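You operate a simulated robot arm through the tools that you are given. There is no shell and no other tool. Be economical: measure what you need, move in short steps, check, and stop when the job is done.

Carry out the task below with a simulated two-armed robot. There is one attempt and no reset: what you move stays moved.

## Task
Hold the steel pan on the top of the purple bench steady with one hand and put the orange pad in it with the other.

Only the result counts: the job must be done as asked and must still hold three seconds after the hand-in. Knocking over, shifting, dropping, spilling or breaking anything else fails it.

## Robot
Two 7-joint arms with two-finger grippers on one trunk, on a base that drives. Base frame: it is fixed to the floor where the robot stands at the start and does not move with it; the origin is under the middle of the robot, x ahead of it, y to its left, z up; the surface under the hand at the start is at about z = 85. Lengths are in cm, angles in degrees, forces in N, time in s.
The left shoulder is at the start at [7.8, 15.1, 91.3], the right one opposite. With the tool pointing down near the work surface each hand reaches from about 10 to 76 cm from the robot's upright axis, wherever it stands, measured 20 degrees to its own side. Places, roughly: steel pan [-100, 250, 100]. Payload 2.54 kg a hand.
The tool frame of a hand sits at the grasp point between the pads (the TCP): z along the fingers, y along the line on which they close. The tips reach 3 cm beyond it. Largest opening 11.6 cm; the body of the gripper starts 9.5 cm behind the TCP.
Orientation is that of the tool frame in the base frame, as a unit quaternion [x, y, z, w]. With the fingers straight down and closing along the base's y, the tool's x points along the base's -x, its y along +y and its z along -z.

## Interface
- The arms move only by the tool jog_arm. It takes "left_rows", "right_rows" or both (then of equal length, played together; a hand with none holds still); each is a list of rows, each an object of numbers (a shift or turn left out is 0, a gripper value left out holds the last): "x", "y", "z": the shift along the base's x, y, z in cm; "wx", "wy", "wz": the turn, a rotation vector about the base's x, y, z in degrees; "claw": the gripper command, from -1 (shut) to 1 (fully open), values between in proportion. In form: [{"x": .., "y": .., "z": .., "wx": .., "wy": .., "wz": .., "claw": ..}, ...]. A call has 1 to 20 rows; each row is the pose to reach, as a shift and turn from the pose commanded when the call began. Rows are played at 5 a second. More than 5 cm and 8.6 degrees between two rows, or a gripper value outside its range, and nothing of the call is played. Where a pose cannot be reached the arm comes as near as it can. A force on the tool above 40 N (or 10 N above the force at the start of the call, whichever is more), or a blocked arm, ends the call early, and 0.2 s more pass. Each finger travels about 7.2 cm/s and halts on what it meets, pressing with about 25 N; the grip force reading is that of the motor and also rises with nothing between the fingers. The clock runs only during rows and for 0.2 s after the last one: add rows that repeat a pose to give the fingers time. It gives the time, the measured TCP pose, the force on the tool (base axes), the opening and the grip force at its end, in the units of the frame above (readings bear some noise), with the torque about the TCP (base axes, N m) and any sound that the robot's microphone picked up.
- Cameras (640 x 400 px; columns grow to the right, rows downward): "scene" is now at [15.93, 0.01, 107.43]; the picture's right is [0.00, -1.00, 0.00], its down [-0.17, -0.00, -0.99] and it looks along [0.99, 0.00, -0.17] (base axes); focal length 214 px, centre (320, 200). "left" rides on the left gripper at [6.9, 1.5, -12.2] in its tool frame; the picture's right is [-0.21, 0.98, 0.00], its down [-0.83, -0.18, -0.53] and it looks along [-0.52, -0.11, 0.85] (tool axes); focal length 251 px, centre (320, 200). "right" rides on the right gripper at [6.9, -1.5, -12.2] in its tool frame; the picture's right is [0.21, 0.98, 0.00], its down [-0.83, 0.18, -0.53] and it looks along [-0.52, 0.11, 0.85] (tool axes); focal length 251 px, centre (320, 200).
- capture(camera): a new picture of that camera. It takes no simulated time.
- lift_body(by): slides the trunk up (or, below 0, down) by that many cm; the arms and the scene camera ride with it, the base frame stays. It gives what a move gives, with no picture.
- steer(legs): drives the robot by 1 to 6 legs, each [ahead, left, turn to the left] in cm, cm and degrees, along the robot's own axes; the way and the turn of a leg run together, so that a leg with both is an arc; at most 150 cm and 180 degrees a leg. The arms and the cameras ride along, it lands a little off, and it stops where it bumps. It gives what a move gives.
- turn_head(pan, tilt): turns the head with the scene camera to pan (to the left, within 80 degrees either way) and tilt (down, from -29 to 69), counted from straight ahead of the robot. It gives what a move gives.
- point_at(camera, pixels): for up to 12 pixels [column, row] of the newest picture of that camera ("zoom" is the newest enlarged one), the place [x, y, z] in the base frame of the surface seen there, good to about 0.3 cm. It takes no simulated time.
- enlarge(camera, box): a new picture of the part [left, top, right, bottom] of that camera's present view, enlarged. It takes no simulated time.
- sign_off(): hands the job in; it is judged then, once.

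Work in short steps. Measure before you move; look again where a grasp or a placing could have gone wrong, and mend it. You have 80 turns and 78 pictures in all, those below and enlarged ones among them. Open the grippers and draw the arms clear of the work before you hand the job in, unless the task says otherwise; then end with one line.

The tools are called after "Call:" by a JSON object that holds its "method" and its "body". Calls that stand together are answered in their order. jog_arm: Moves the arms, as the interface text tells. Its arguments: {"type":"object","properties":{"left_rows":{"type":"array"},"right_rows":{"type":"array"}},"required":[]} The other tools are called the same way: lift_body (by) slides the trunk up or down; steer (legs) drives the base; turn_head (pan, tilt) turns the head that bears the scene camera; capture (camera) takes a picture; point_at (camera, pixels) gives the place of the surface under pixels of a picture; enlarge (camera, box) takes an enlarged picture of a part of a camera's view; sign_off () hands the job in.

At the start:

```text
clock: 0.0
left_tool_pos: [38.56, 12.83, 103.21]
left_tool_rot: [0.0, 1.0, 0.0, 0.0]
left_ft_force: [-0.4, -0.3, 0.6]
left_moment: [0.0, 0.02, -0.02]
left_width: 11.61
left_grasp_force: 0.1
right_tool_pos: [38.93, -12.07, 108.48]
right_tool_rot: [0.001, 1.0, -0.001, -0.001]
right_ft_force: [-0.1, -0.2, 0.0]
right_moment: [-0.04, -0.03, 0.01]
right_width: 11.58
right_grasp_force: 0.1
trunk travel left (down, up): [-15.0, 13.9]
robot x, y, heading: [-0.18, 0.0, -0.2]
head pan, tilt: [0.2, 9.7]
```

scene: 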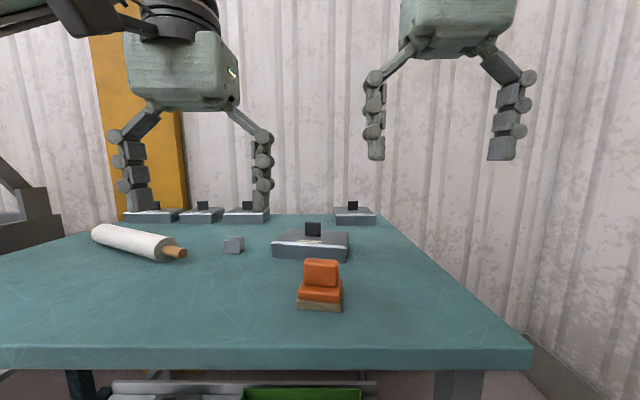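
right: 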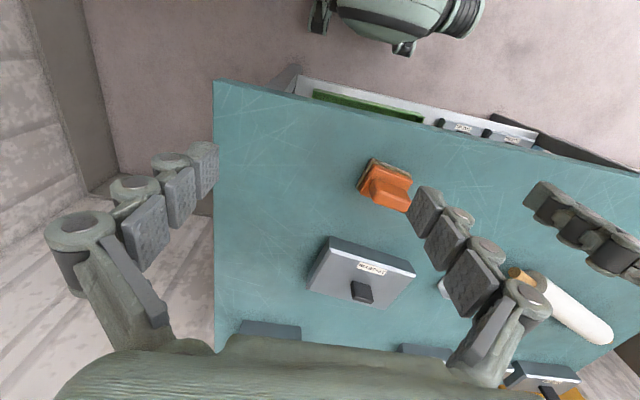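
left: 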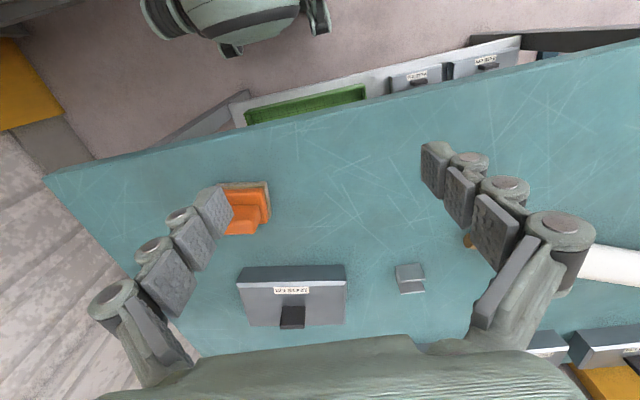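

The orange pad seems to be at (320,285) in the scene picture; I enlarge and measure it.

Call:
{"method": "enlarge", "body": {"camera": "scene", "box": [260, 210, 380, 330]}}

Call:
{"method": "point_at", "body": {"camera": "scene", "pixels": [[321, 262], [321, 272], [321, 290], [299, 304], [340, 306], [306, 262], [336, 264], [310, 245], [320, 340]]}}

Call:
{"method": "point_at", "body": {"camera": "right", "pixels": [[366, 160], [408, 172], [405, 210], [362, 192], [375, 168], [390, 190]]}}

Call:
{"method": "point_at", "body": {"camera": "left", "pixels": [[225, 185], [267, 184], [268, 222], [248, 205], [240, 226], [260, 195], [235, 205]]}}

Call:
{"method": "enlarge", "body": {"camera": "right", "box": [330, 130, 450, 240]}}

```text
3.33 times, centred on (320, 270) of scene
```

zoom: 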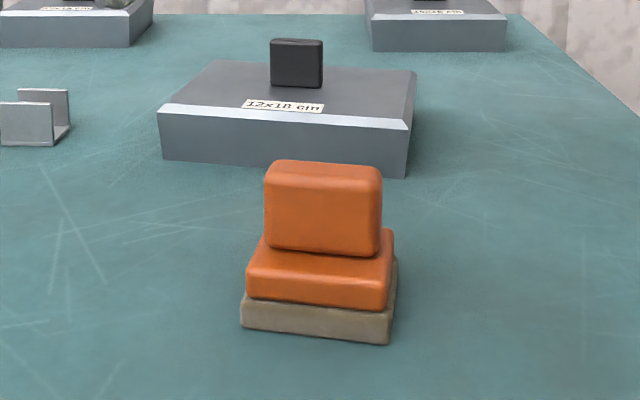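

```text
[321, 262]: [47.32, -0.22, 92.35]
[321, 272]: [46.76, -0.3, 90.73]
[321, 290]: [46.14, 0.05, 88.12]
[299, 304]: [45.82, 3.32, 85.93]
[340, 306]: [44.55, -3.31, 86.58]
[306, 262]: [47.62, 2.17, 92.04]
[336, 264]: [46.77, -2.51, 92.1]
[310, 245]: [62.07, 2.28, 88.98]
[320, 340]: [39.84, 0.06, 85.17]
```

```text
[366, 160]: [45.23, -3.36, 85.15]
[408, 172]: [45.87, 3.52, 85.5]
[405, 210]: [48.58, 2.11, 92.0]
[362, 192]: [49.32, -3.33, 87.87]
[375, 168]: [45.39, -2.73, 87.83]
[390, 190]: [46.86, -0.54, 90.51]
```

```text
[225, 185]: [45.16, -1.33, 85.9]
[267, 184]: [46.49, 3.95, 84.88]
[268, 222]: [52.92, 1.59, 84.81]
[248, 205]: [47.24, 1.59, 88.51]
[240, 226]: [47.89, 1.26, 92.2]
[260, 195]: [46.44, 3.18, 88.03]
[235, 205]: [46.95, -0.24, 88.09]
```

```text
3.64 times, centred on (390, 185) of right
```

zoom: 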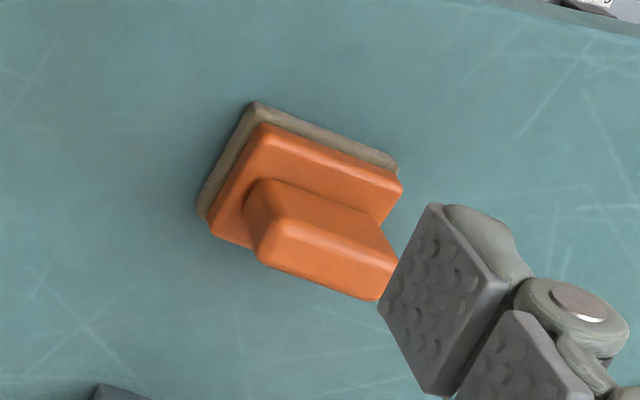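

The pad stands at about [47.5, 0, 85–92.2], its handle about 4.7 wide along y, base 6.8 wide. Next I look for the pan by turning the head left.

Call:
{"method": "turn_head", "body": {"pan": 80, "tilt": 10}}

Call:
{"method": "capture", "body": {"camera": "scene"}}

```text
clock: 1.5
left_tool_pos: [38.59, 12.82, 103.15]
left_tool_rot: [-0.001, 1.0, 0.0, -0.001]
left_ft_force: [0.6, 0.0, 0.2]
left_moment: [0.01, 0.02, -0.01]
left_width: 11.6
left_grasp_force: 0.1
right_tool_pos: [38.94, -12.14, 108.57]
right_tool_rot: [0.0, 1.0, 0.0, 0.001]
right_ft_force: [0.2, 0.6, -0.5]
right_moment: [-0.01, 0.0, 0.0]
right_width: 11.6
right_grasp_force: 0.0
trunk travel left (down, up): [-15.0, 13.9]
robot x, y, heading: [-0.32, -0.05, 0.3]
head pan, tilt: [80.0, 10.0]
```

```text
72 pictures are left
```

scene: 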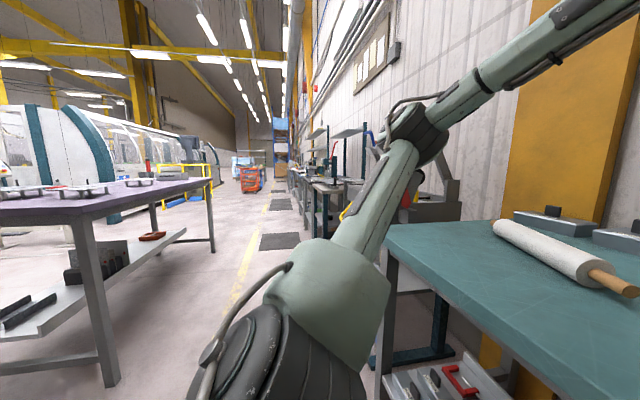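

The purple bench top is visible at left (edge rows ~180–215). I enlarge and measure its edges and items.

Call:
{"method": "enlarge", "body": {"camera": "scene", "box": [0, 150, 240, 300]}}

Call:
{"method": "point_at", "body": {"camera": "scene", "pixels": [[4, 205], [84, 208], [205, 181], [130, 197], [90, 190], [35, 190], [140, 182], [110, 382], [210, 250], [180, 232], [160, 181], [60, 184]]}}

```text
2.67 times, centred on (120, 225) of scene
```

zoom: 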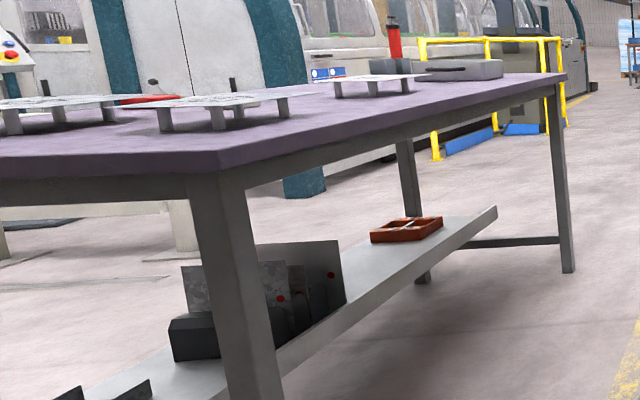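

```text
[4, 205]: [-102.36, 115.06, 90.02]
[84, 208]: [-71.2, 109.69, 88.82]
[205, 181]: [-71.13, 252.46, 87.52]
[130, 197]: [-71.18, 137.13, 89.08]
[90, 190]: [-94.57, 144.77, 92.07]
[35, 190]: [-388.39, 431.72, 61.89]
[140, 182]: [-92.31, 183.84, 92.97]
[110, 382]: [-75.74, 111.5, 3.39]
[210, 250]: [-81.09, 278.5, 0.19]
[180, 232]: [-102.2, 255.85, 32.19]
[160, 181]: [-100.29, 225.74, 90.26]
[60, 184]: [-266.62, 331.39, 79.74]
```

Bench top z≈90, near edge x≈-71. I look closer at the pan region around (171,176).

Call:
{"method": "enlarge", "body": {"camera": "scene", "box": [110, 155, 210, 205]}}

Call:
{"method": "turn_head", "body": {"pan": 0, "tilt": 35}}

Call:
{"method": "capture", "body": {"camera": "scene"}}

```text
6.40 times, centred on (160, 180) of scene
```

zoom: 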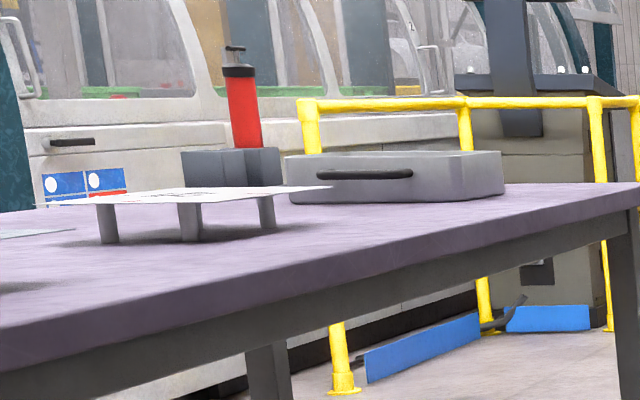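

```text
clock: 3.1
left_tool_pos: [38.75, 12.98, 103.27]
left_tool_rot: [-0.001, 1.0, -0.001, 0.0]
left_ft_force: [0.7, -0.2, 0.2]
left_moment: [-0.01, 0.02, 0.04]
left_width: 11.61
left_grasp_force: 0.2
right_tool_pos: [38.78, -12.21, 108.44]
right_tool_rot: [-0.001, 1.0, -0.001, 0.0]
right_ft_force: [0.7, 0.3, -0.1]
right_moment: [-0.01, -0.01, -0.02]
right_width: 11.6
right_grasp_force: 0.1
trunk travel left (down, up): [-15.0, 13.9]
robot x, y, heading: [0.26, 0.25, 0.2]
head pan, tilt: [0.0, 35.0]
```

```text
69 pictures are left
```

scene: 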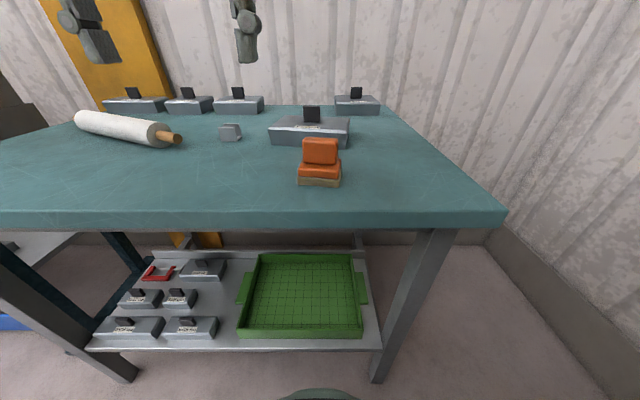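

The pan is a rectangular steel tray with a bar handle on its -y side, so the left hand (facing -x) will hold it and the right hand carries the pad. I measure the pad handle finely.

Call:
{"method": "enlarge", "body": {"camera": "scene", "box": [285, 125, 365, 195]}}

Call:
{"method": "point_at", "body": {"camera": "scene", "pixels": [[304, 141], [335, 142], [305, 148], [336, 149], [320, 141], [320, 148], [302, 166], [338, 169], [320, 168]]}}

```text
5.71 times, centred on (325, 160) of scene
```

zoom: 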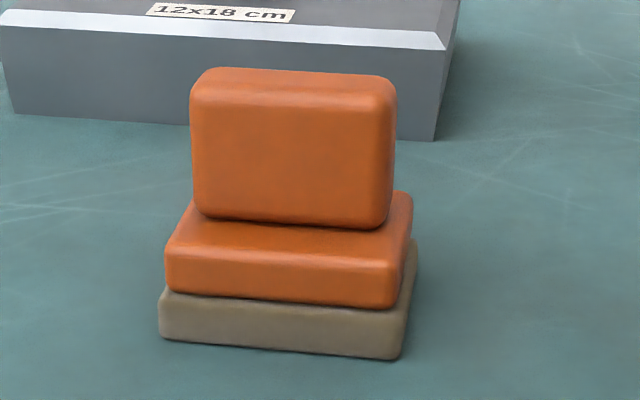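

```text
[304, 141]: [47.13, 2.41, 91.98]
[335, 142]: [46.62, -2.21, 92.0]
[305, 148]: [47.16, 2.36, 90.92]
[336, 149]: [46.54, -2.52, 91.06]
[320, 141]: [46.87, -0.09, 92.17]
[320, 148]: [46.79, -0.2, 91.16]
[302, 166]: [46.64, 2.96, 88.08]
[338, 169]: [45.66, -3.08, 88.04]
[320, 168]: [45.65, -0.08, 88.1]
```

I measure the handle's back edge from the zoom picture.

Call:
{"method": "point_at", "body": {"camera": "zoom", "pixels": [[210, 72], [300, 74], [380, 80], [300, 100], [300, 86], [192, 150], [393, 150], [300, 250]]}}

Call:
{"method": "point_at", "body": {"camera": "right", "pixels": [[378, 202], [401, 210], [380, 192], [405, 203], [392, 206]]}}

```text
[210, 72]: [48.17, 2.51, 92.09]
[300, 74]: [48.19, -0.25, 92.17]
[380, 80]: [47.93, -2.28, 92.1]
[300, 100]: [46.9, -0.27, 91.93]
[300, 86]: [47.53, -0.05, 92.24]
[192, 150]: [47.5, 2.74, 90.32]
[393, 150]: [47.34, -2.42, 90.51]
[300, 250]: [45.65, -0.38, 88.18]
```

```text
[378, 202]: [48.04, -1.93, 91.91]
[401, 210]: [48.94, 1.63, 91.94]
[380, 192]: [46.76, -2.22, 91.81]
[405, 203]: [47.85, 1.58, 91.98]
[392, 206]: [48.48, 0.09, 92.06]
```

The handle centre is about [47.7, 0.0], top 92.2, length ~5 along y with yaw ≈ -7.5°. I move the left hand aside and bring the right hand over it.

Call:
{"method": "jog_arm", "body": {"left_rows": [{"y": 4}, {"y": 8}, {"y": 12}, {"y": 12}, {"y": 12}, {"y": 12}], "right_rows": [{"x": 2}, {"x": 4, "y": 2, "wz": -3}, {"x": 6, "y": 5, "z": -2, "wz": -7.5}, {"x": 8, "y": 8, "z": -4, "wz": -7.5}, {"x": 8.9, "y": 12.2, "z": -6, "wz": -7.5}, {"x": 8.9, "y": 12.2, "z": -9, "wz": -7.5, "claw": 1}]}}

Call:
{"method": "capture", "body": {"camera": "right"}}

Call:
{"method": "capture", "body": {"camera": "scene"}}

```text
clock: 4.5
left_tool_pos: [38.73, 24.9, 103.37]
left_tool_rot: [0.0, 1.0, 0.0, 0.0]
left_ft_force: [0.7, 0.3, 0.4]
left_moment: [-0.02, -0.01, 0.0]
left_width: 11.57
left_grasp_force: 0.1
right_tool_pos: [47.81, 0.02, 99.52]
right_tool_rot: [0.066, 0.998, 0.0, 0.0]
right_ft_force: [0.6, 0.2, 0.1]
right_moment: [-0.04, 0.01, -0.07]
right_width: 11.6
right_grasp_force: 0.1
trunk travel left (down, up): [-15.0, 13.9]
robot x, y, heading: [-0.2, -0.47, 0.1]
head pan, tilt: [0.0, 35.0]
```

```text
67 pictures are left
```

right: 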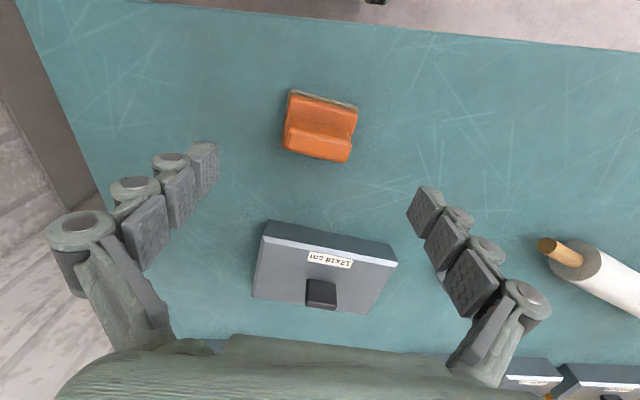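

```text
66 pictures are left
```

scene: 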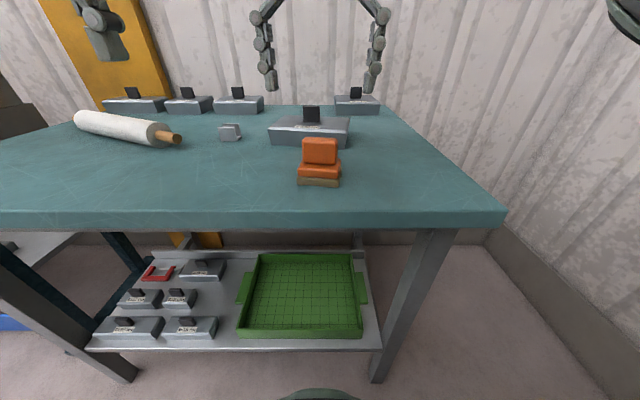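

The hand is over the pad; I re-check the pad in the right view (318,145) before descending.

Call:
{"method": "point_at", "body": {"camera": "right", "pixels": [[290, 148], [350, 160], [296, 127], [354, 140], [322, 143], [288, 92], [357, 108]]}}

```text
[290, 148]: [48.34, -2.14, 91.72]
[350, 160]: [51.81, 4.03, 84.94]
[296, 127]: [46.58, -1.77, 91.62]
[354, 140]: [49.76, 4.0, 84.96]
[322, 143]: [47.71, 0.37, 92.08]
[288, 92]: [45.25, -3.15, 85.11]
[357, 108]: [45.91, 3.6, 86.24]
```

Centre confirmed near [47.7, 0.1]; I descend to z≈91.5 and close.

Call:
{"method": "jog_arm", "body": {"right_rows": [{"z": -4}, {"z": -7}, {"z": -8}, {"z": -8}, {"z": -8, "claw": 0.3}, {"z": -8, "claw": -0.2}, {"z": -8, "claw": -1}, {"z": -8, "claw": -1}, {"z": -8, "claw": -1}, {"z": -8, "claw": -1}]}}

Call:
{"method": "capture", "body": {"camera": "right"}}

Call:
{"method": "enlarge", "body": {"camera": "scene", "box": [250, 80, 390, 200]}}

```text
clock: 6.7
left_tool_pos: [38.76, 24.94, 103.33]
left_tool_rot: [-0.001, 1.0, -0.001, -0.001]
left_ft_force: [-0.4, 0.1, 0.4]
left_moment: [0.04, 0.01, -0.01]
left_width: 11.6
left_grasp_force: 0.1
right_tool_pos: [47.87, -0.14, 91.64]
right_tool_rot: [0.066, 0.998, 0.0, 0.0]
right_ft_force: [0.5, 0.1, 1.9]
right_moment: [0.06, 0.0, -0.04]
right_width: 5.5
right_grasp_force: 24.9
trunk travel left (down, up): [-15.0, 13.9]
robot x, y, heading: [0.31, 0.08, -0.3]
head pan, tilt: [0.0, 35.0]
```

```text
65 pictures are left
```

right: 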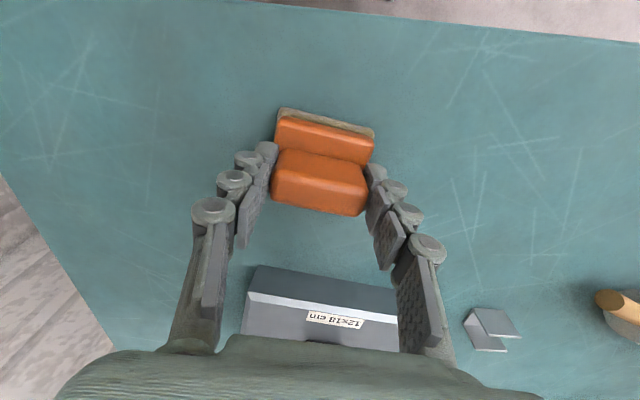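

```text
3.33 times, centred on (320, 140) of scene
```

zoom: 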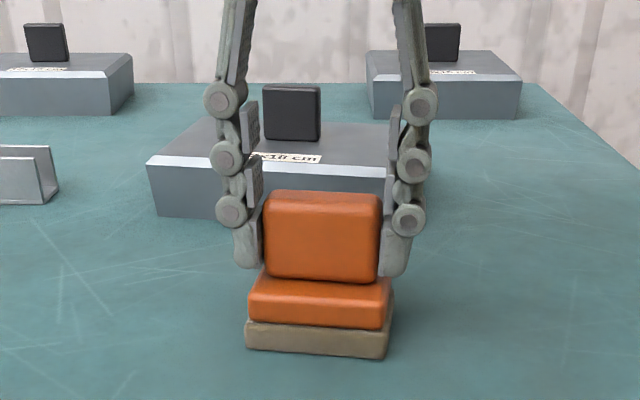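

Gripped at 5.5 cm on the handle; I lift and check that the whole stack comes along.

Call:
{"method": "jog_arm", "body": {"right_rows": [{"z": 2}, {"z": 5}, {"z": 9}, {"z": 13}, {"z": 17}, {"z": 17}]}}

Call:
{"method": "capture", "body": {"camera": "scene"}}

```text
clock: 8.1
left_tool_pos: [38.75, 24.8, 103.4]
left_tool_rot: [-0.001, 1.0, -0.001, -0.001]
left_ft_force: [-0.3, 0.5, 0.0]
left_moment: [-0.01, 0.03, 0.03]
left_width: 11.61
left_grasp_force: 0.0
right_tool_pos: [47.79, -0.07, 108.58]
right_tool_rot: [0.066, 0.998, 0.0, 0.001]
right_ft_force: [0.4, 0.8, 0.0]
right_moment: [0.01, 0.0, -0.01]
right_width: 0.0
right_grasp_force: 24.9
trunk travel left (down, up): [-15.0, 13.9]
robot x, y, heading: [-0.22, 0.15, 0.4]
head pan, tilt: [0.0, 35.0]
```

```text
63 pictures are left
```

scene: 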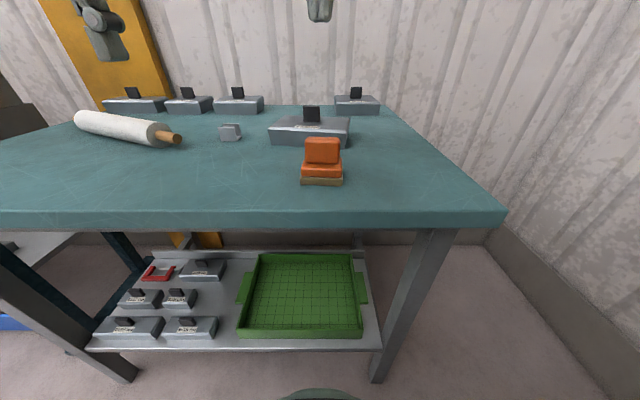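

The pad slipped out (width 0) and stays upright. I'll regrip across the thin, flat faces of the handle instead: open, turn the hand 90° and look.

Call:
{"method": "jog_arm", "body": {"right_rows": [{"wz": 8, "claw": 1}, {"wz": 16}, {"wz": 24}, {"wz": 32}, {"wz": 40}, {"wz": 48}, {"wz": 56}, {"wz": 64}, {"wz": 72}, {"wz": 80}, {"wz": 88}, {"wz": 90}, {"wz": 90}]}}

Call:
{"method": "capture", "body": {"camera": "right"}}

Call:
{"method": "enlarge", "body": {"camera": "scene", "box": [285, 125, 365, 195]}}

Call:
{"method": "point_at", "body": {"camera": "zoom", "pixels": [[205, 100], [300, 100], [390, 100], [210, 200], [300, 200], [390, 200], [215, 78], [300, 78], [385, 78], [300, 260]]}}

```text
clock: 10.9
left_tool_pos: [38.66, 24.92, 103.38]
left_tool_rot: [-0.001, 1.0, -0.001, 0.0]
left_ft_force: [1.1, -0.2, -0.1]
left_moment: [0.0, -0.01, 0.02]
left_width: 11.62
left_grasp_force: 0.2
right_tool_pos: [38.43, 2.4, 102.18]
right_tool_rot: [-0.658, 0.753, 0.0, 0.001]
right_ft_force: [-0.3, 0.5, 0.6]
right_moment: [0.01, -0.01, -0.06]
right_width: 11.62
right_grasp_force: 0.1
right hand out of reach, approached as far as the arm can: row 8, 9, 10, 11, 12, 13
trunk travel left (down, up): [-15.0, 13.9]
robot x, y, heading: [0.21, -0.31, 0.1]
head pan, tilt: [0.0, 35.0]
```

```text
62 pictures are left
```

right: 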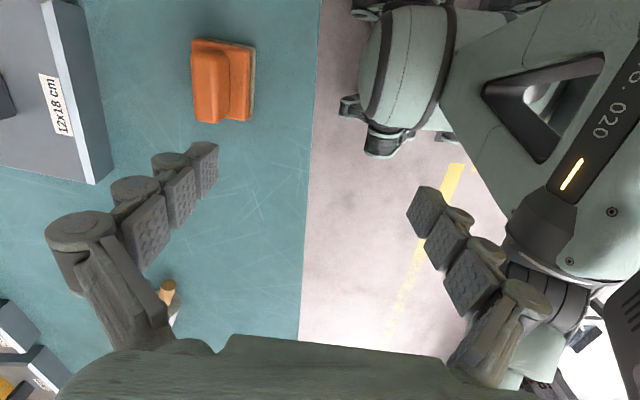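

```text
5.71 times, centred on (325, 160) of scene
```

zoom: 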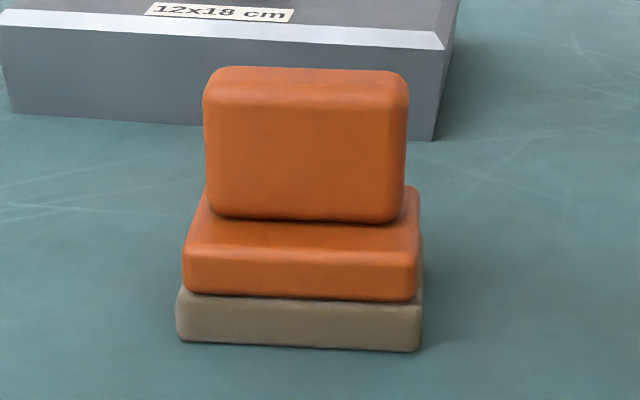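

```text
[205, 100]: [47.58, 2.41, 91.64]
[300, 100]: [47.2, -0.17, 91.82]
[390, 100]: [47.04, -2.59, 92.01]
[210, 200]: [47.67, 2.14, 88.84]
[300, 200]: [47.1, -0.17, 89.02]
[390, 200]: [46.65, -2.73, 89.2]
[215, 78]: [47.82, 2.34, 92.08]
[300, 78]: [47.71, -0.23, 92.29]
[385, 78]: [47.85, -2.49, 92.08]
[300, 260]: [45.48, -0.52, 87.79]
```

The turned hand was out of reach at that height, though orientation is right. I try lowering to see whether it returns over the pad at z≈97 or so.

Call:
{"method": "jog_arm", "body": {"right_rows": [{"z": 0}, {"z": -3}, {"z": -6}, {"z": -6}]}}

```text
clock: 11.9
left_tool_pos: [38.7, 24.82, 103.37]
left_tool_rot: [-0.001, 1.0, -0.001, 0.0]
left_ft_force: [0.0, 0.5, 0.4]
left_moment: [0.04, 0.0, 0.0]
left_width: 11.61
left_grasp_force: 0.0
right_tool_pos: [38.39, 2.24, 96.26]
right_tool_rot: [-0.659, 0.752, 0.0, -0.001]
right_ft_force: [-0.5, -0.2, 0.1]
right_moment: [0.0, -0.02, -0.01]
right_width: 11.6
right_grasp_force: 0.1
trunk travel left (down, up): [-15.0, 13.9]
robot x, y, heading: [-0.03, 0.26, 0.3]
head pan, tilt: [0.0, 35.0]
```

The hand is at [38.4, 2.2, 96.3] with yaw matching. I move it over the handle at a safe height.

Call:
{"method": "jog_arm", "body": {"right_rows": [{"x": 1, "z": 1.5}, {"x": 4, "y": -1, "z": 1.5}, {"x": 7, "y": -2, "z": 1.5}, {"x": 9.4, "y": -2.3, "z": 1.5}, {"x": 9.4, "y": -2.3, "z": 1.5}]}}

Call:
{"method": "capture", "body": {"camera": "right"}}

Call:
{"method": "capture", "body": {"camera": "scene"}}

```text
clock: 13.1
left_tool_pos: [38.67, 24.92, 103.29]
left_tool_rot: [-0.001, 1.0, -0.001, 0.0]
left_ft_force: [-0.2, 0.0, 0.2]
left_moment: [0.01, -0.04, 0.02]
left_width: 11.6
left_grasp_force: 0.0
right_tool_pos: [41.5, 1.42, 95.7]
right_tool_rot: [-0.658, 0.753, 0.001, 0.001]
right_ft_force: [0.4, -0.6, 0.3]
right_moment: [0.0, -0.02, 0.0]
right_width: 11.6
right_grasp_force: 0.1
right hand out of reach, approached as far as the arm can: row 2, 3, 4, 5
trunk travel left (down, up): [-15.0, 13.9]
robot x, y, heading: [0.14, 0.03, 0.1]
head pan, tilt: [0.0, 35.0]
```

```text
60 pictures are left
```

right: 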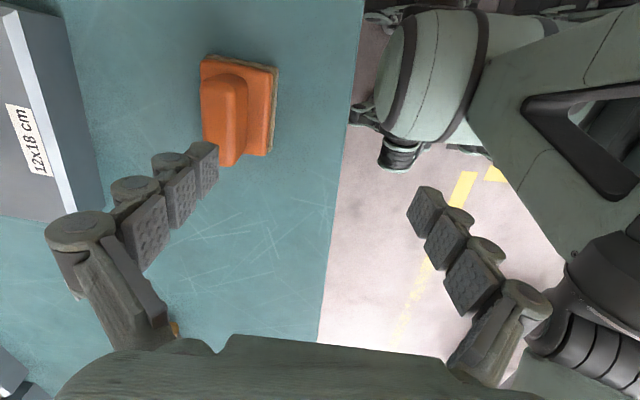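

```text
59 pictures are left
```

scene: 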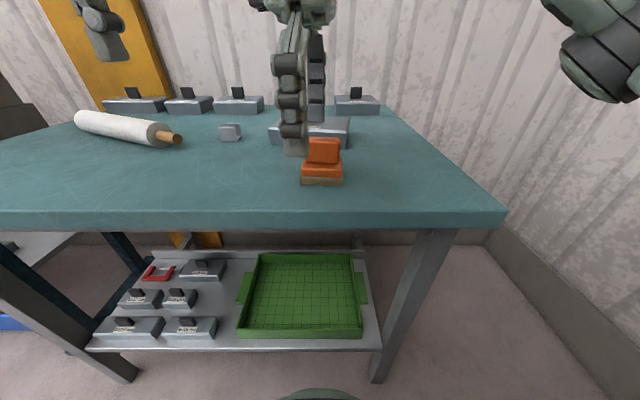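

The hand can't reach across the body with this yaw. I draw it back and up, then drive the robot 15 cm to its left so that the pad lies straight ahead of the right shoulder.

Call:
{"method": "jog_arm", "body": {"right_rows": [{"x": -2, "z": 1}, {"x": -5, "z": 4}, {"x": -8, "z": 7}, {"x": -8, "z": 7}]}}

Call:
{"method": "steer", "body": {"legs": [[0, 15, 0]]}}

Call:
{"method": "capture", "body": {"camera": "scene"}}

```text
clock: 14.1
left_tool_pos: [38.72, 24.86, 103.35]
left_tool_rot: [-0.001, 1.0, 0.0, 0.0]
left_ft_force: [0.2, 0.3, 0.6]
left_moment: [0.01, 0.02, 0.05]
left_width: 11.62
left_grasp_force: 0.1
right_tool_pos: [33.67, 1.19, 102.79]
right_tool_rot: [-0.659, 0.753, 0.001, 0.0]
right_ft_force: [-0.4, -0.5, -0.5]
right_moment: [-0.01, 0.0, -0.02]
right_width: 11.61
right_grasp_force: 0.0
trunk travel left (down, up): [-15.0, 13.9]
robot x, y, heading: [0.02, -0.35, 0.2]
head pan, tilt: [0.0, 35.0]
```

```text
clock: 16.2
left_tool_pos: [38.55, 40.12, 103.39]
left_tool_rot: [-0.002, 1.0, -0.001, 0.0]
left_ft_force: [0.6, -0.3, -0.6]
left_moment: [-0.06, -0.02, 0.02]
left_width: 11.59
left_grasp_force: 0.1
right_tool_pos: [33.64, 16.58, 102.85]
right_tool_rot: [-0.66, 0.751, 0.0, 0.0]
right_ft_force: [-0.4, 0.0, 0.8]
right_moment: [-0.02, 0.01, -0.02]
right_width: 11.6
right_grasp_force: 0.1
trunk travel left (down, up): [-15.0, 13.9]
robot x, y, heading: [-0.27, 15.36, 0.3]
head pan, tilt: [0.0, 35.0]
```

```text
58 pictures are left
```

scene: 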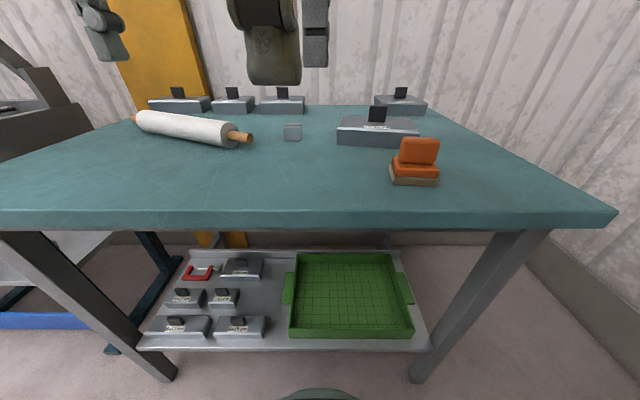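

Now the right hand moves to above the pad [47.9, -0.2, ~100].

Call:
{"method": "jog_arm", "body": {"right_rows": [{"y": -4}, {"x": 2, "y": -8}, {"x": 4, "y": -12}, {"x": 7, "y": -15}, {"x": 10, "y": -16.8}, {"x": 14.2, "y": -16.8}, {"x": 14.2, "y": -16.8, "z": -3}, {"x": 14.2, "y": -16.8, "z": -3}]}}

Call:
{"method": "capture", "body": {"camera": "right"}}

Call:
{"method": "capture", "body": {"camera": "scene"}}

```text
clock: 18.0
left_tool_pos: [38.55, 40.04, 103.47]
left_tool_rot: [-0.003, 1.0, 0.0, 0.0]
left_ft_force: [0.6, -0.5, 0.9]
left_moment: [-0.01, -0.01, 0.0]
left_width: 11.6
left_grasp_force: 0.0
right_tool_pos: [36.93, 6.41, 96.07]
right_tool_rot: [-0.66, 0.751, 0.0, 0.001]
right_ft_force: [0.1, 0.2, -0.3]
right_moment: [0.03, 0.0, 0.02]
right_width: 11.6
right_grasp_force: 0.0
right hand out of reach, approached as far as the arm can: row 2, 3, 4, 5, 6, 7, 8
trunk travel left (down, up): [-15.0, 13.9]
robot x, y, heading: [0.23, 15.31, 0.2]
head pan, tilt: [0.0, 35.0]
```

```text
57 pictures are left
```

right: 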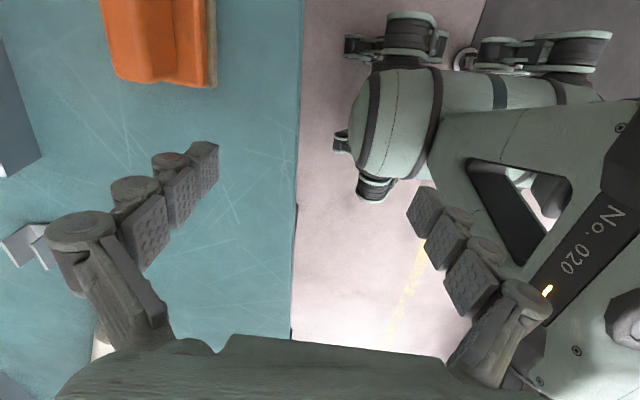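

```text
56 pictures are left
```

scene: 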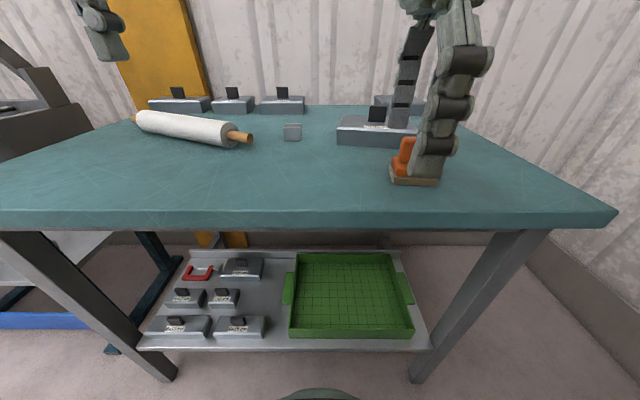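

The positive turn is at the wrist limit; the opposite turn (-90°) should fit here. I draw up/back and rotate the other way.

Call:
{"method": "jog_arm", "body": {"right_rows": [{"z": 4}, {"z": 8}, {"z": 8, "wz": -8.5}, {"z": 8, "wz": -17}, {"z": 8, "wz": -25.5}, {"z": 8, "wz": -34}, {"z": 8, "wz": -42.5}, {"z": 8, "wz": -51}, {"z": 8, "wz": -59.5}, {"z": 8, "wz": -68}, {"z": 8, "wz": -76.5}, {"z": 8, "wz": -85}, {"z": 8, "wz": -93.5}, {"z": 8, "wz": -102}, {"z": 8, "wz": -110.5}, {"z": 8, "wz": -119}, {"z": 8, "wz": -127.5}, {"z": 8, "wz": -136}]}}

Call:
{"method": "jog_arm", "body": {"right_rows": [{"wz": -8.5}, {"wz": -17}, {"wz": -25.5}, {"wz": -34}, {"wz": -43}, {"wz": -43}]}}

```text
clock: 21.8
left_tool_pos: [38.59, 40.03, 103.3]
left_tool_rot: [-0.003, 1.0, -0.001, 0.0]
left_ft_force: [-0.7, -0.1, 0.2]
left_moment: [0.01, -0.01, 0.01]
left_width: 11.61
left_grasp_force: 0.1
right_tool_pos: [37.08, 6.56, 104.29]
right_tool_rot: [0.449, 0.893, 0.0, -0.001]
right_ft_force: [-0.7, -0.3, 0.1]
right_moment: [-0.01, -0.03, -0.01]
right_width: 11.61
right_grasp_force: 0.1
right hand out of reach, approached as far as the arm can: row 1, 2
trunk travel left (down, up): [-15.0, 13.9]
robot x, y, heading: [-0.15, 14.94, 0.2]
head pan, tilt: [0.0, 35.0]
```

```text
refused: row 5 steps farther than a row can; nothing moved
```

Yaw is now about -53°; I continue the turn (to ≈ -97.5°).

Call:
{"method": "jog_arm", "body": {"right_rows": [{"wz": -8.5}, {"wz": -17}, {"wz": -25.5}, {"wz": -34}, {"wz": -42.5}, {"wz": -44}, {"wz": -44}]}}

```text
clock: 23.4
left_tool_pos: [38.56, 40.12, 103.4]
left_tool_rot: [-0.003, 1.0, -0.002, 0.0]
left_ft_force: [-0.1, 1.0, -0.6]
left_moment: [0.02, -0.01, 0.0]
left_width: 11.6
left_grasp_force: 0.1
right_tool_pos: [37.1, 6.64, 104.34]
right_tool_rot: [0.751, 0.66, 0.0, 0.0]
right_ft_force: [0.0, -0.4, -0.1]
right_moment: [0.03, 0.03, -0.01]
right_width: 11.6
right_grasp_force: 0.0
trunk travel left (down, up): [-15.0, 13.9]
robot x, y, heading: [-0.11, 14.94, -0.0]
head pan, tilt: [0.0, 35.0]
```

Yaw -97.4° reached without trouble. Now over the pad: shift to [47.9, -0.2, 99].

Call:
{"method": "jog_arm", "body": {"right_rows": [{"x": 3, "y": -2}, {"x": 6, "y": -4}, {"x": 9, "y": -6}, {"x": 10.8, "y": -6.8, "z": -2}, {"x": 10.8, "y": -6.8, "z": -5}, {"x": 10.8, "y": -6.8, "z": -5}]}}

Call:
{"method": "capture", "body": {"camera": "right"}}

Call:
{"method": "enlarge", "body": {"camera": "scene", "box": [340, 80, 500, 200]}}

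```text
clock: 24.8
left_tool_pos: [38.54, 40.15, 103.42]
left_tool_rot: [-0.002, 1.0, 0.0, 0.0]
left_ft_force: [-0.3, 0.1, -0.2]
left_moment: [0.03, 0.0, 0.02]
left_width: 11.6
left_grasp_force: 0.1
right_tool_pos: [47.78, -0.25, 99.23]
right_tool_rot: [0.751, 0.661, -0.001, -0.001]
right_ft_force: [0.3, -0.4, -1.0]
right_moment: [-0.01, 0.01, -0.01]
right_width: 11.62
right_grasp_force: 0.1
trunk travel left (down, up): [-15.0, 13.9]
robot x, y, heading: [0.11, 15.51, 0.2]
head pan, tilt: [0.0, 35.0]
```

```text
55 pictures are left
```

right: 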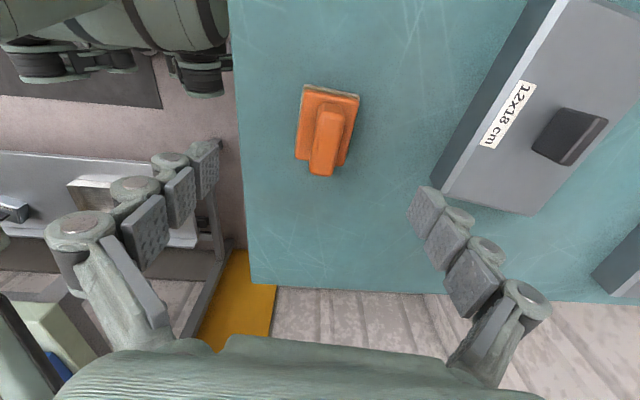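

```text
3.33 times, centred on (420, 140) of scene
```

zoom: 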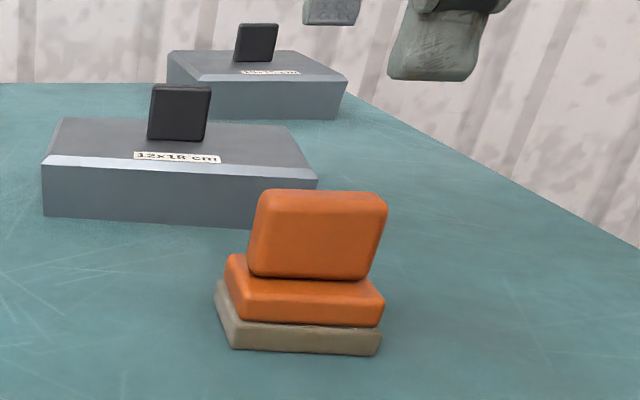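

I measure the handle from this view and the box front at (440,190).

Call:
{"method": "point_at", "body": {"camera": "right", "pixels": [[321, 108], [342, 109], [313, 170], [333, 174], [330, 140], [445, 190], [500, 50], [303, 88], [298, 155], [355, 97]]}}

```text
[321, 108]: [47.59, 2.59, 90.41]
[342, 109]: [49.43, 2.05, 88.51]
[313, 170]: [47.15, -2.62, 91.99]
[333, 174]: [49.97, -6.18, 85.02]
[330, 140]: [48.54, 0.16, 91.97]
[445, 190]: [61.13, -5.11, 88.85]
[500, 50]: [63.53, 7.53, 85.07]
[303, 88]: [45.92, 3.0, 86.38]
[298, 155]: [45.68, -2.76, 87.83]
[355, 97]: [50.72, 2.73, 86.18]
```

Handle centre ≈ [48.1, 0]. Descend with a half-closed gripper to z≈91.4, then close.

Call:
{"method": "jog_arm", "body": {"right_rows": [{"x": 0.3, "y": 0.2, "claw": 0.1}, {"x": 0.3, "y": 0.2, "z": -4}, {"x": 0.3, "y": 0.2, "z": -7}, {"x": 0.3, "y": 0.2, "z": -7.8}, {"x": 0.3, "y": 0.2, "z": -7.8}, {"x": 0.3, "y": 0.2, "z": -7.8, "claw": -0.4}, {"x": 0.3, "y": 0.2, "z": -7.8, "claw": -1}, {"x": 0.3, "y": 0.2, "z": -7.8}, {"x": 0.3, "y": 0.2, "z": -7.8}, {"x": 0.3, "y": 0.2, "z": -7.8}]}}

Call:
{"method": "enlarge", "body": {"camera": "scene", "box": [340, 80, 500, 200]}}

```text
clock: 27.0
left_tool_pos: [38.63, 40.23, 103.34]
left_tool_rot: [-0.003, 1.0, -0.001, 0.0]
left_ft_force: [-0.2, -0.6, 0.2]
left_moment: [-0.04, 0.02, 0.03]
left_width: 11.61
left_grasp_force: 0.1
right_tool_pos: [48.14, 0.11, 91.58]
right_tool_rot: [0.751, 0.661, 0.0, 0.0]
right_ft_force: [0.1, 0.0, -1.0]
right_moment: [0.0, -0.03, -0.02]
right_width: 2.11
right_grasp_force: 25.4
trunk travel left (down, up): [-15.0, 13.9]
robot x, y, heading: [0.05, 15.05, 0.1]
head pan, tilt: [0.0, 35.0]
```

```text
3.33 times, centred on (420, 140) of scene
```

zoom: 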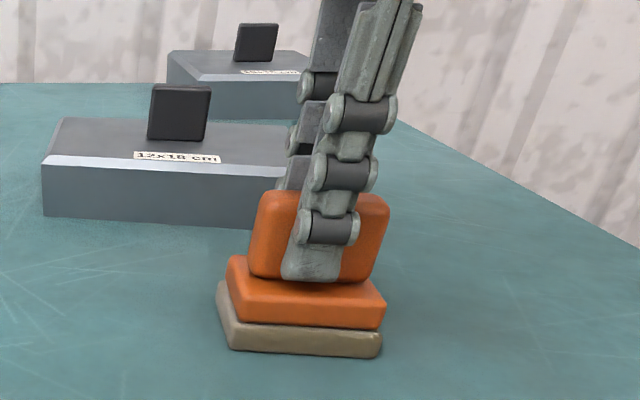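

Gripped 2.1 cm across the flat faces; I lift slowly and check.

Call:
{"method": "jog_arm", "body": {"right_rows": [{"z": 0.5}, {"z": 1.5}, {"z": 3}, {"z": 5}, {"z": 5}]}}

Call:
{"method": "enlarge", "body": {"camera": "scene", "box": [340, 80, 500, 200]}}

```text
clock: 28.2
left_tool_pos: [38.65, 40.16, 103.37]
left_tool_rot: [-0.003, 1.0, -0.001, -0.001]
left_ft_force: [-0.4, 0.4, 0.3]
left_moment: [0.01, 0.02, -0.02]
left_width: 11.59
left_grasp_force: 0.0
right_tool_pos: [48.15, -0.04, 96.44]
right_tool_rot: [0.75, 0.661, 0.001, 0.0]
right_ft_force: [-0.6, 0.0, -0.4]
right_moment: [-0.01, 0.0, 0.0]
right_width: 2.1
right_grasp_force: 24.9
trunk travel left (down, up): [-15.0, 13.9]
robot x, y, heading: [-0.08, 15.14, 0.2]
head pan, tilt: [0.0, 35.0]
```

```text
3.33 times, centred on (420, 140) of scene
```

zoom: 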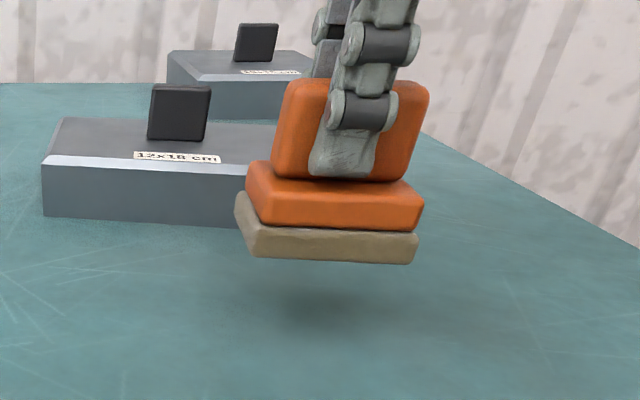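

The whole pad hangs in the grip. I raise and tuck both arms, then back away from the teal bench and turn left.

Call:
{"method": "jog_arm", "body": {"right_rows": [{"z": 4}, {"z": 8}, {"x": -4, "z": 10}, {"x": -8, "y": -2, "z": 12}, {"x": -12, "y": -4, "z": 12}, {"x": -14, "y": -4, "z": 12}, {"x": -14, "y": -4, "z": 12}], "left_rows": [{"z": 2}, {"z": 5}, {"y": -3, "z": 5}, {"y": -6, "z": 5}, {"x": -2, "y": -8, "z": 5}, {"x": -4, "y": -8, "z": 5}, {"x": -4, "y": -8, "z": 5}]}}

Call:
{"method": "steer", "body": {"legs": [[-22, 0, 0], [0, 0, 90]]}}

Call:
{"method": "turn_head", "body": {"pan": 15, "tilt": 20}}

Call:
{"method": "capture", "body": {"camera": "scene"}}

```text
clock: 29.8
left_tool_pos: [34.4, 31.92, 108.48]
left_tool_rot: [-0.003, 1.0, -0.001, 0.0]
left_ft_force: [-0.3, -0.3, 0.4]
left_moment: [0.02, -0.01, 0.0]
left_width: 11.6
left_grasp_force: 0.1
right_tool_pos: [34.03, -3.93, 108.51]
right_tool_rot: [0.75, 0.661, 0.001, 0.0]
right_ft_force: [0.6, 0.1, -1.4]
right_moment: [-0.01, 0.01, -0.02]
right_width: 2.15
right_grasp_force: 25.3
trunk travel left (down, up): [-15.0, 13.9]
robot x, y, heading: [-0.11, 15.02, 0.2]
head pan, tilt: [0.0, 35.0]
```

```text
clock: 35.4
left_tool_pos: [-39.8, 49.29, 108.43]
left_tool_rot: [0.716, -0.698, 0.001, 0.0]
left_ft_force: [-0.3, 0.0, -0.6]
left_moment: [0.01, 0.03, 0.02]
left_width: 11.59
left_grasp_force: 0.1
right_tool_pos: [-3.84, 49.46, 108.54]
right_tool_rot: [0.055, 0.998, 0.0, 0.0]
right_ft_force: [0.2, -0.4, -1.9]
right_moment: [0.0, -0.04, 0.01]
right_width: 2.14
right_grasp_force: 24.7
trunk travel left (down, up): [-15.0, 13.9]
robot x, y, heading: [-22.14, 15.27, 91.4]
head pan, tilt: [0.0, 35.0]
```

```text
clock: 36.2
left_tool_pos: [-39.83, 49.14, 108.47]
left_tool_rot: [0.716, -0.698, 0.001, -0.001]
left_ft_force: [0.3, 0.8, -0.1]
left_moment: [0.01, 0.02, 0.01]
left_width: 11.6
left_grasp_force: 0.0
right_tool_pos: [-3.99, 49.54, 108.55]
right_tool_rot: [0.053, 0.999, 0.0, -0.001]
right_ft_force: [-0.1, 0.4, -1.0]
right_moment: [0.0, -0.04, 0.01]
right_width: 2.12
right_grasp_force: 24.8
trunk travel left (down, up): [-15.0, 13.9]
robot x, y, heading: [-21.85, 15.07, 91.3]
head pan, tilt: [15.0, 20.0]
```

```text
51 pictures are left
```

scene: 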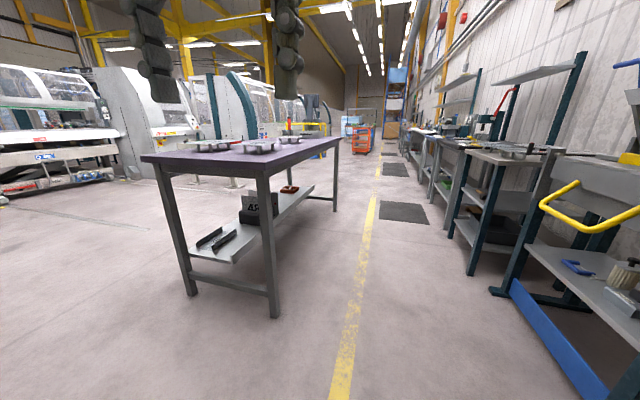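

The aisle is visible; I measure the obstacles on the right and the purple bench corners.

Call:
{"method": "point_at", "body": {"camera": "scene", "pixels": [[545, 205], [492, 290], [453, 232], [430, 170], [467, 157], [145, 158], [265, 175], [340, 137], [290, 138], [374, 330], [262, 148]]}}

Call:
{"method": "enlarge", "body": {"camera": "scene", "box": [180, 110, 360, 200]}}

```text
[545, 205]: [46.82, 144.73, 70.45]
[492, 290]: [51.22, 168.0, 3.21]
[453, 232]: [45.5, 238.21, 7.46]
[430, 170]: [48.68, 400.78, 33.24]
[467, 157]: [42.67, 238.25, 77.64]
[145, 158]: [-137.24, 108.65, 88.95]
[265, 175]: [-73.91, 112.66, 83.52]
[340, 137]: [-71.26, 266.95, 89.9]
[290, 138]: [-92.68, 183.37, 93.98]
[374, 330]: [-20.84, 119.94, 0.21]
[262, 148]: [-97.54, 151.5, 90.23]
```

```text
3.56 times, centred on (270, 155) of scene
```

zoom: 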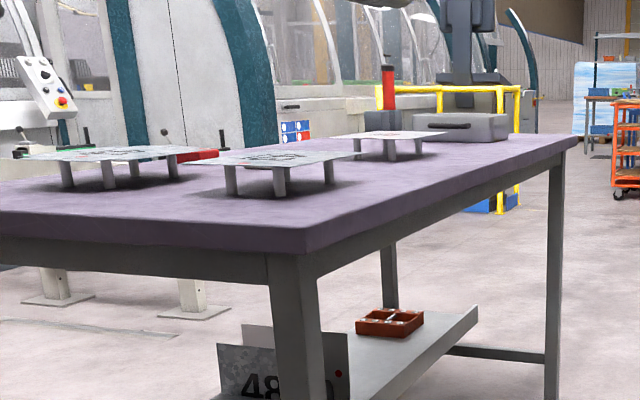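

I measure the pan from this zoom.

Call:
{"method": "point_at", "body": {"camera": "zoom", "pixels": [[416, 130], [450, 126], [484, 130], [505, 125], [500, 138], [440, 116], [390, 80], [390, 108], [455, 138], [575, 138]]}}

Call:
{"method": "steer", "body": {"legs": [[100, 0, 0], [120, -5, -1]]}}

Call:
{"method": "turn_head", "body": {"pan": 75, "tilt": 25}}

Call:
{"method": "capture", "body": {"camera": "scene"}}

```text
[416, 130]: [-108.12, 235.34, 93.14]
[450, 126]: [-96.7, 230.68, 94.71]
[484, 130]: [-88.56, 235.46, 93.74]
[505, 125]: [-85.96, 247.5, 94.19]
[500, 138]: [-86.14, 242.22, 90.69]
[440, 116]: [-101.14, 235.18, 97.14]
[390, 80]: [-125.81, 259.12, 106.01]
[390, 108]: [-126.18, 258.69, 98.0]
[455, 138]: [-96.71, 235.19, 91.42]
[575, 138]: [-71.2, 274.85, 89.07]
```

```text
clock: 47.1
left_tool_pos: [-38.99, 269.64, 108.39]
left_tool_rot: [0.711, -0.703, 0.001, -0.001]
left_ft_force: [-0.5, 0.7, -0.3]
left_moment: [-0.01, 0.05, -0.02]
left_width: 11.58
left_grasp_force: 0.1
right_tool_pos: [-3.09, 269.5, 108.41]
right_tool_rot: [0.061, 0.998, 0.0, 0.0]
right_ft_force: [0.5, -1.5, -0.8]
right_moment: [-0.02, 0.02, -0.02]
right_width: 2.12
right_grasp_force: 24.6
trunk travel left (down, up): [-15.0, 13.9]
robot x, y, heading: [-21.83, 235.52, 90.4]
head pan, tilt: [15.0, 20.0]
```

```text
clock: 48.4
left_tool_pos: [-38.94, 269.66, 108.36]
left_tool_rot: [0.711, -0.704, 0.0, 0.0]
left_ft_force: [-0.3, 0.2, 0.2]
left_moment: [0.03, 0.01, -0.04]
left_width: 11.6
left_grasp_force: 0.1
right_tool_pos: [-3.02, 269.44, 108.5]
right_tool_rot: [0.061, 0.998, -0.001, 0.0]
right_ft_force: [0.5, -0.4, -1.1]
right_moment: [0.01, -0.02, -0.01]
right_width: 2.12
right_grasp_force: 24.4
trunk travel left (down, up): [-15.0, 13.9]
robot x, y, heading: [-21.62, 234.93, 90.5]
head pan, tilt: [75.0, 25.0]
```

```text
49 pictures are left
```

scene: 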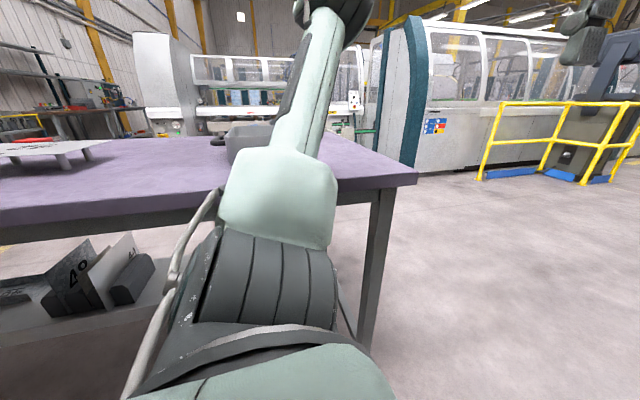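

The pan's handle is at about [-96.7, 230.7, 94.7]; pan body x -108…-86, from y=235 on. I turn to face the bench.

Call:
{"method": "steer", "body": {"legs": [[4, 0, 0], [0, 0, 89.6]]}}

Call:
{"method": "turn_head", "body": {"pan": 0, "tilt": 35}}

Call:
{"method": "capture", "body": {"camera": "scene"}}

```text
clock: 53.2
left_tool_pos: [-56.63, 222.67, 108.28]
left_tool_rot: [1.0, -0.002, 0.0, -0.001]
left_ft_force: [0.7, 0.4, -0.6]
left_moment: [-0.01, -0.01, -0.02]
left_width: 11.62
left_grasp_force: 0.1
right_tool_pos: [-55.83, 258.55, 108.59]
right_tool_rot: [-0.657, 0.754, 0.0, -0.001]
right_ft_force: [0.3, 0.0, -0.3]
right_moment: [0.0, 0.01, -0.02]
right_width: 2.13
right_grasp_force: 25.1
trunk travel left (down, up): [-15.0, 13.9]
robot x, y, heading: [-22.29, 239.33, 179.9]
head pan, tilt: [75.0, 25.0]
```

```text
clock: 54.6
left_tool_pos: [-56.61, 222.71, 108.29]
left_tool_rot: [1.0, -0.003, 0.0, 0.0]
left_ft_force: [0.3, -0.5, -1.3]
left_moment: [0.01, -0.01, -0.01]
left_width: 11.61
left_grasp_force: 0.0
right_tool_pos: [-55.72, 258.6, 108.51]
right_tool_rot: [-0.656, 0.755, 0.0, -0.001]
right_ft_force: [0.1, 0.3, -1.2]
right_moment: [0.02, 0.04, -0.01]
right_width: 2.13
right_grasp_force: 25.0
trunk travel left (down, up): [-15.0, 13.9]
robot x, y, heading: [-21.75, 239.14, 179.6]
head pan, tilt: [0.0, 35.0]
```

```text
48 pictures are left
```

scene: 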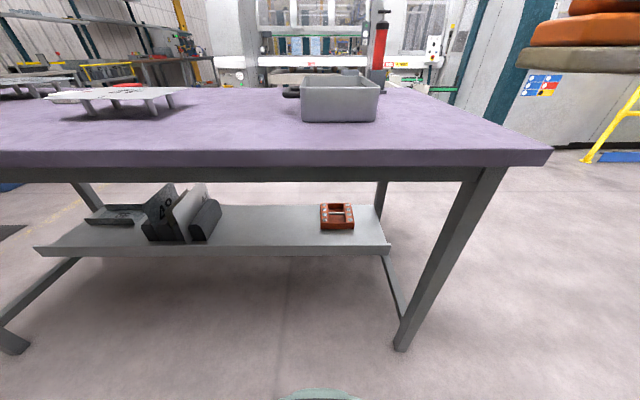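

The pan is at (340,98) with its handle at left (290,90). I measure it and the robot part at the bottom.

Call:
{"method": "enlarge", "body": {"camera": "scene", "box": [270, 50, 410, 140]}}

Call:
{"method": "point_at", "body": {"camera": "zoom", "pixels": [[145, 155], [480, 155], [165, 115], [450, 110], [310, 130], [70, 178], [115, 180], [85, 170], [310, 310], [165, 315], [520, 60], [300, 106]]}}

Call:
{"method": "point_at", "body": {"camera": "scene", "pixels": [[318, 393], [318, 160], [318, 250], [550, 153], [430, 90]]}}

```text
4.44 times, centred on (340, 95) of scene
```

zoom: 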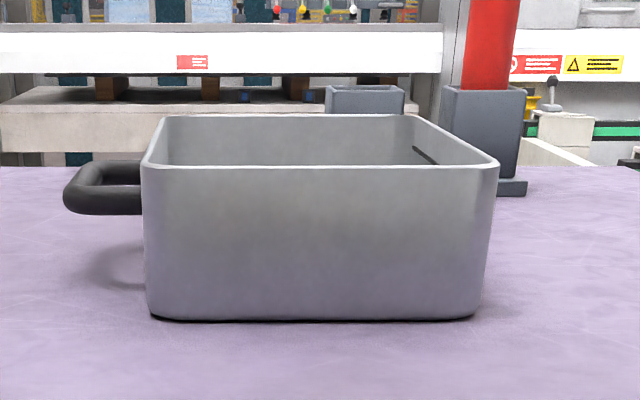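

```text
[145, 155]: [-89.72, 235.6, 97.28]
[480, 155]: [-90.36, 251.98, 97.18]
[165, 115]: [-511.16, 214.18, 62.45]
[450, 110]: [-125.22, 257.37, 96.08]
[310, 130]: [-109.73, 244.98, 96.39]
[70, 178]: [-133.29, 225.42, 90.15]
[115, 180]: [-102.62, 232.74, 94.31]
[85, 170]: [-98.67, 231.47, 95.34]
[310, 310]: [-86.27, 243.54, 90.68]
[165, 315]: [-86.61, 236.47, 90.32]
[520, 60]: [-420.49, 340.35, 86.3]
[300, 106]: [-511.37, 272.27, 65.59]
```

```text
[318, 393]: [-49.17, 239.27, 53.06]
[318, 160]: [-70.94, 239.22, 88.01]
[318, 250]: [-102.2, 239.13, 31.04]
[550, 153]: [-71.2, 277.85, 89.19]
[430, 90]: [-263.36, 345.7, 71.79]
```

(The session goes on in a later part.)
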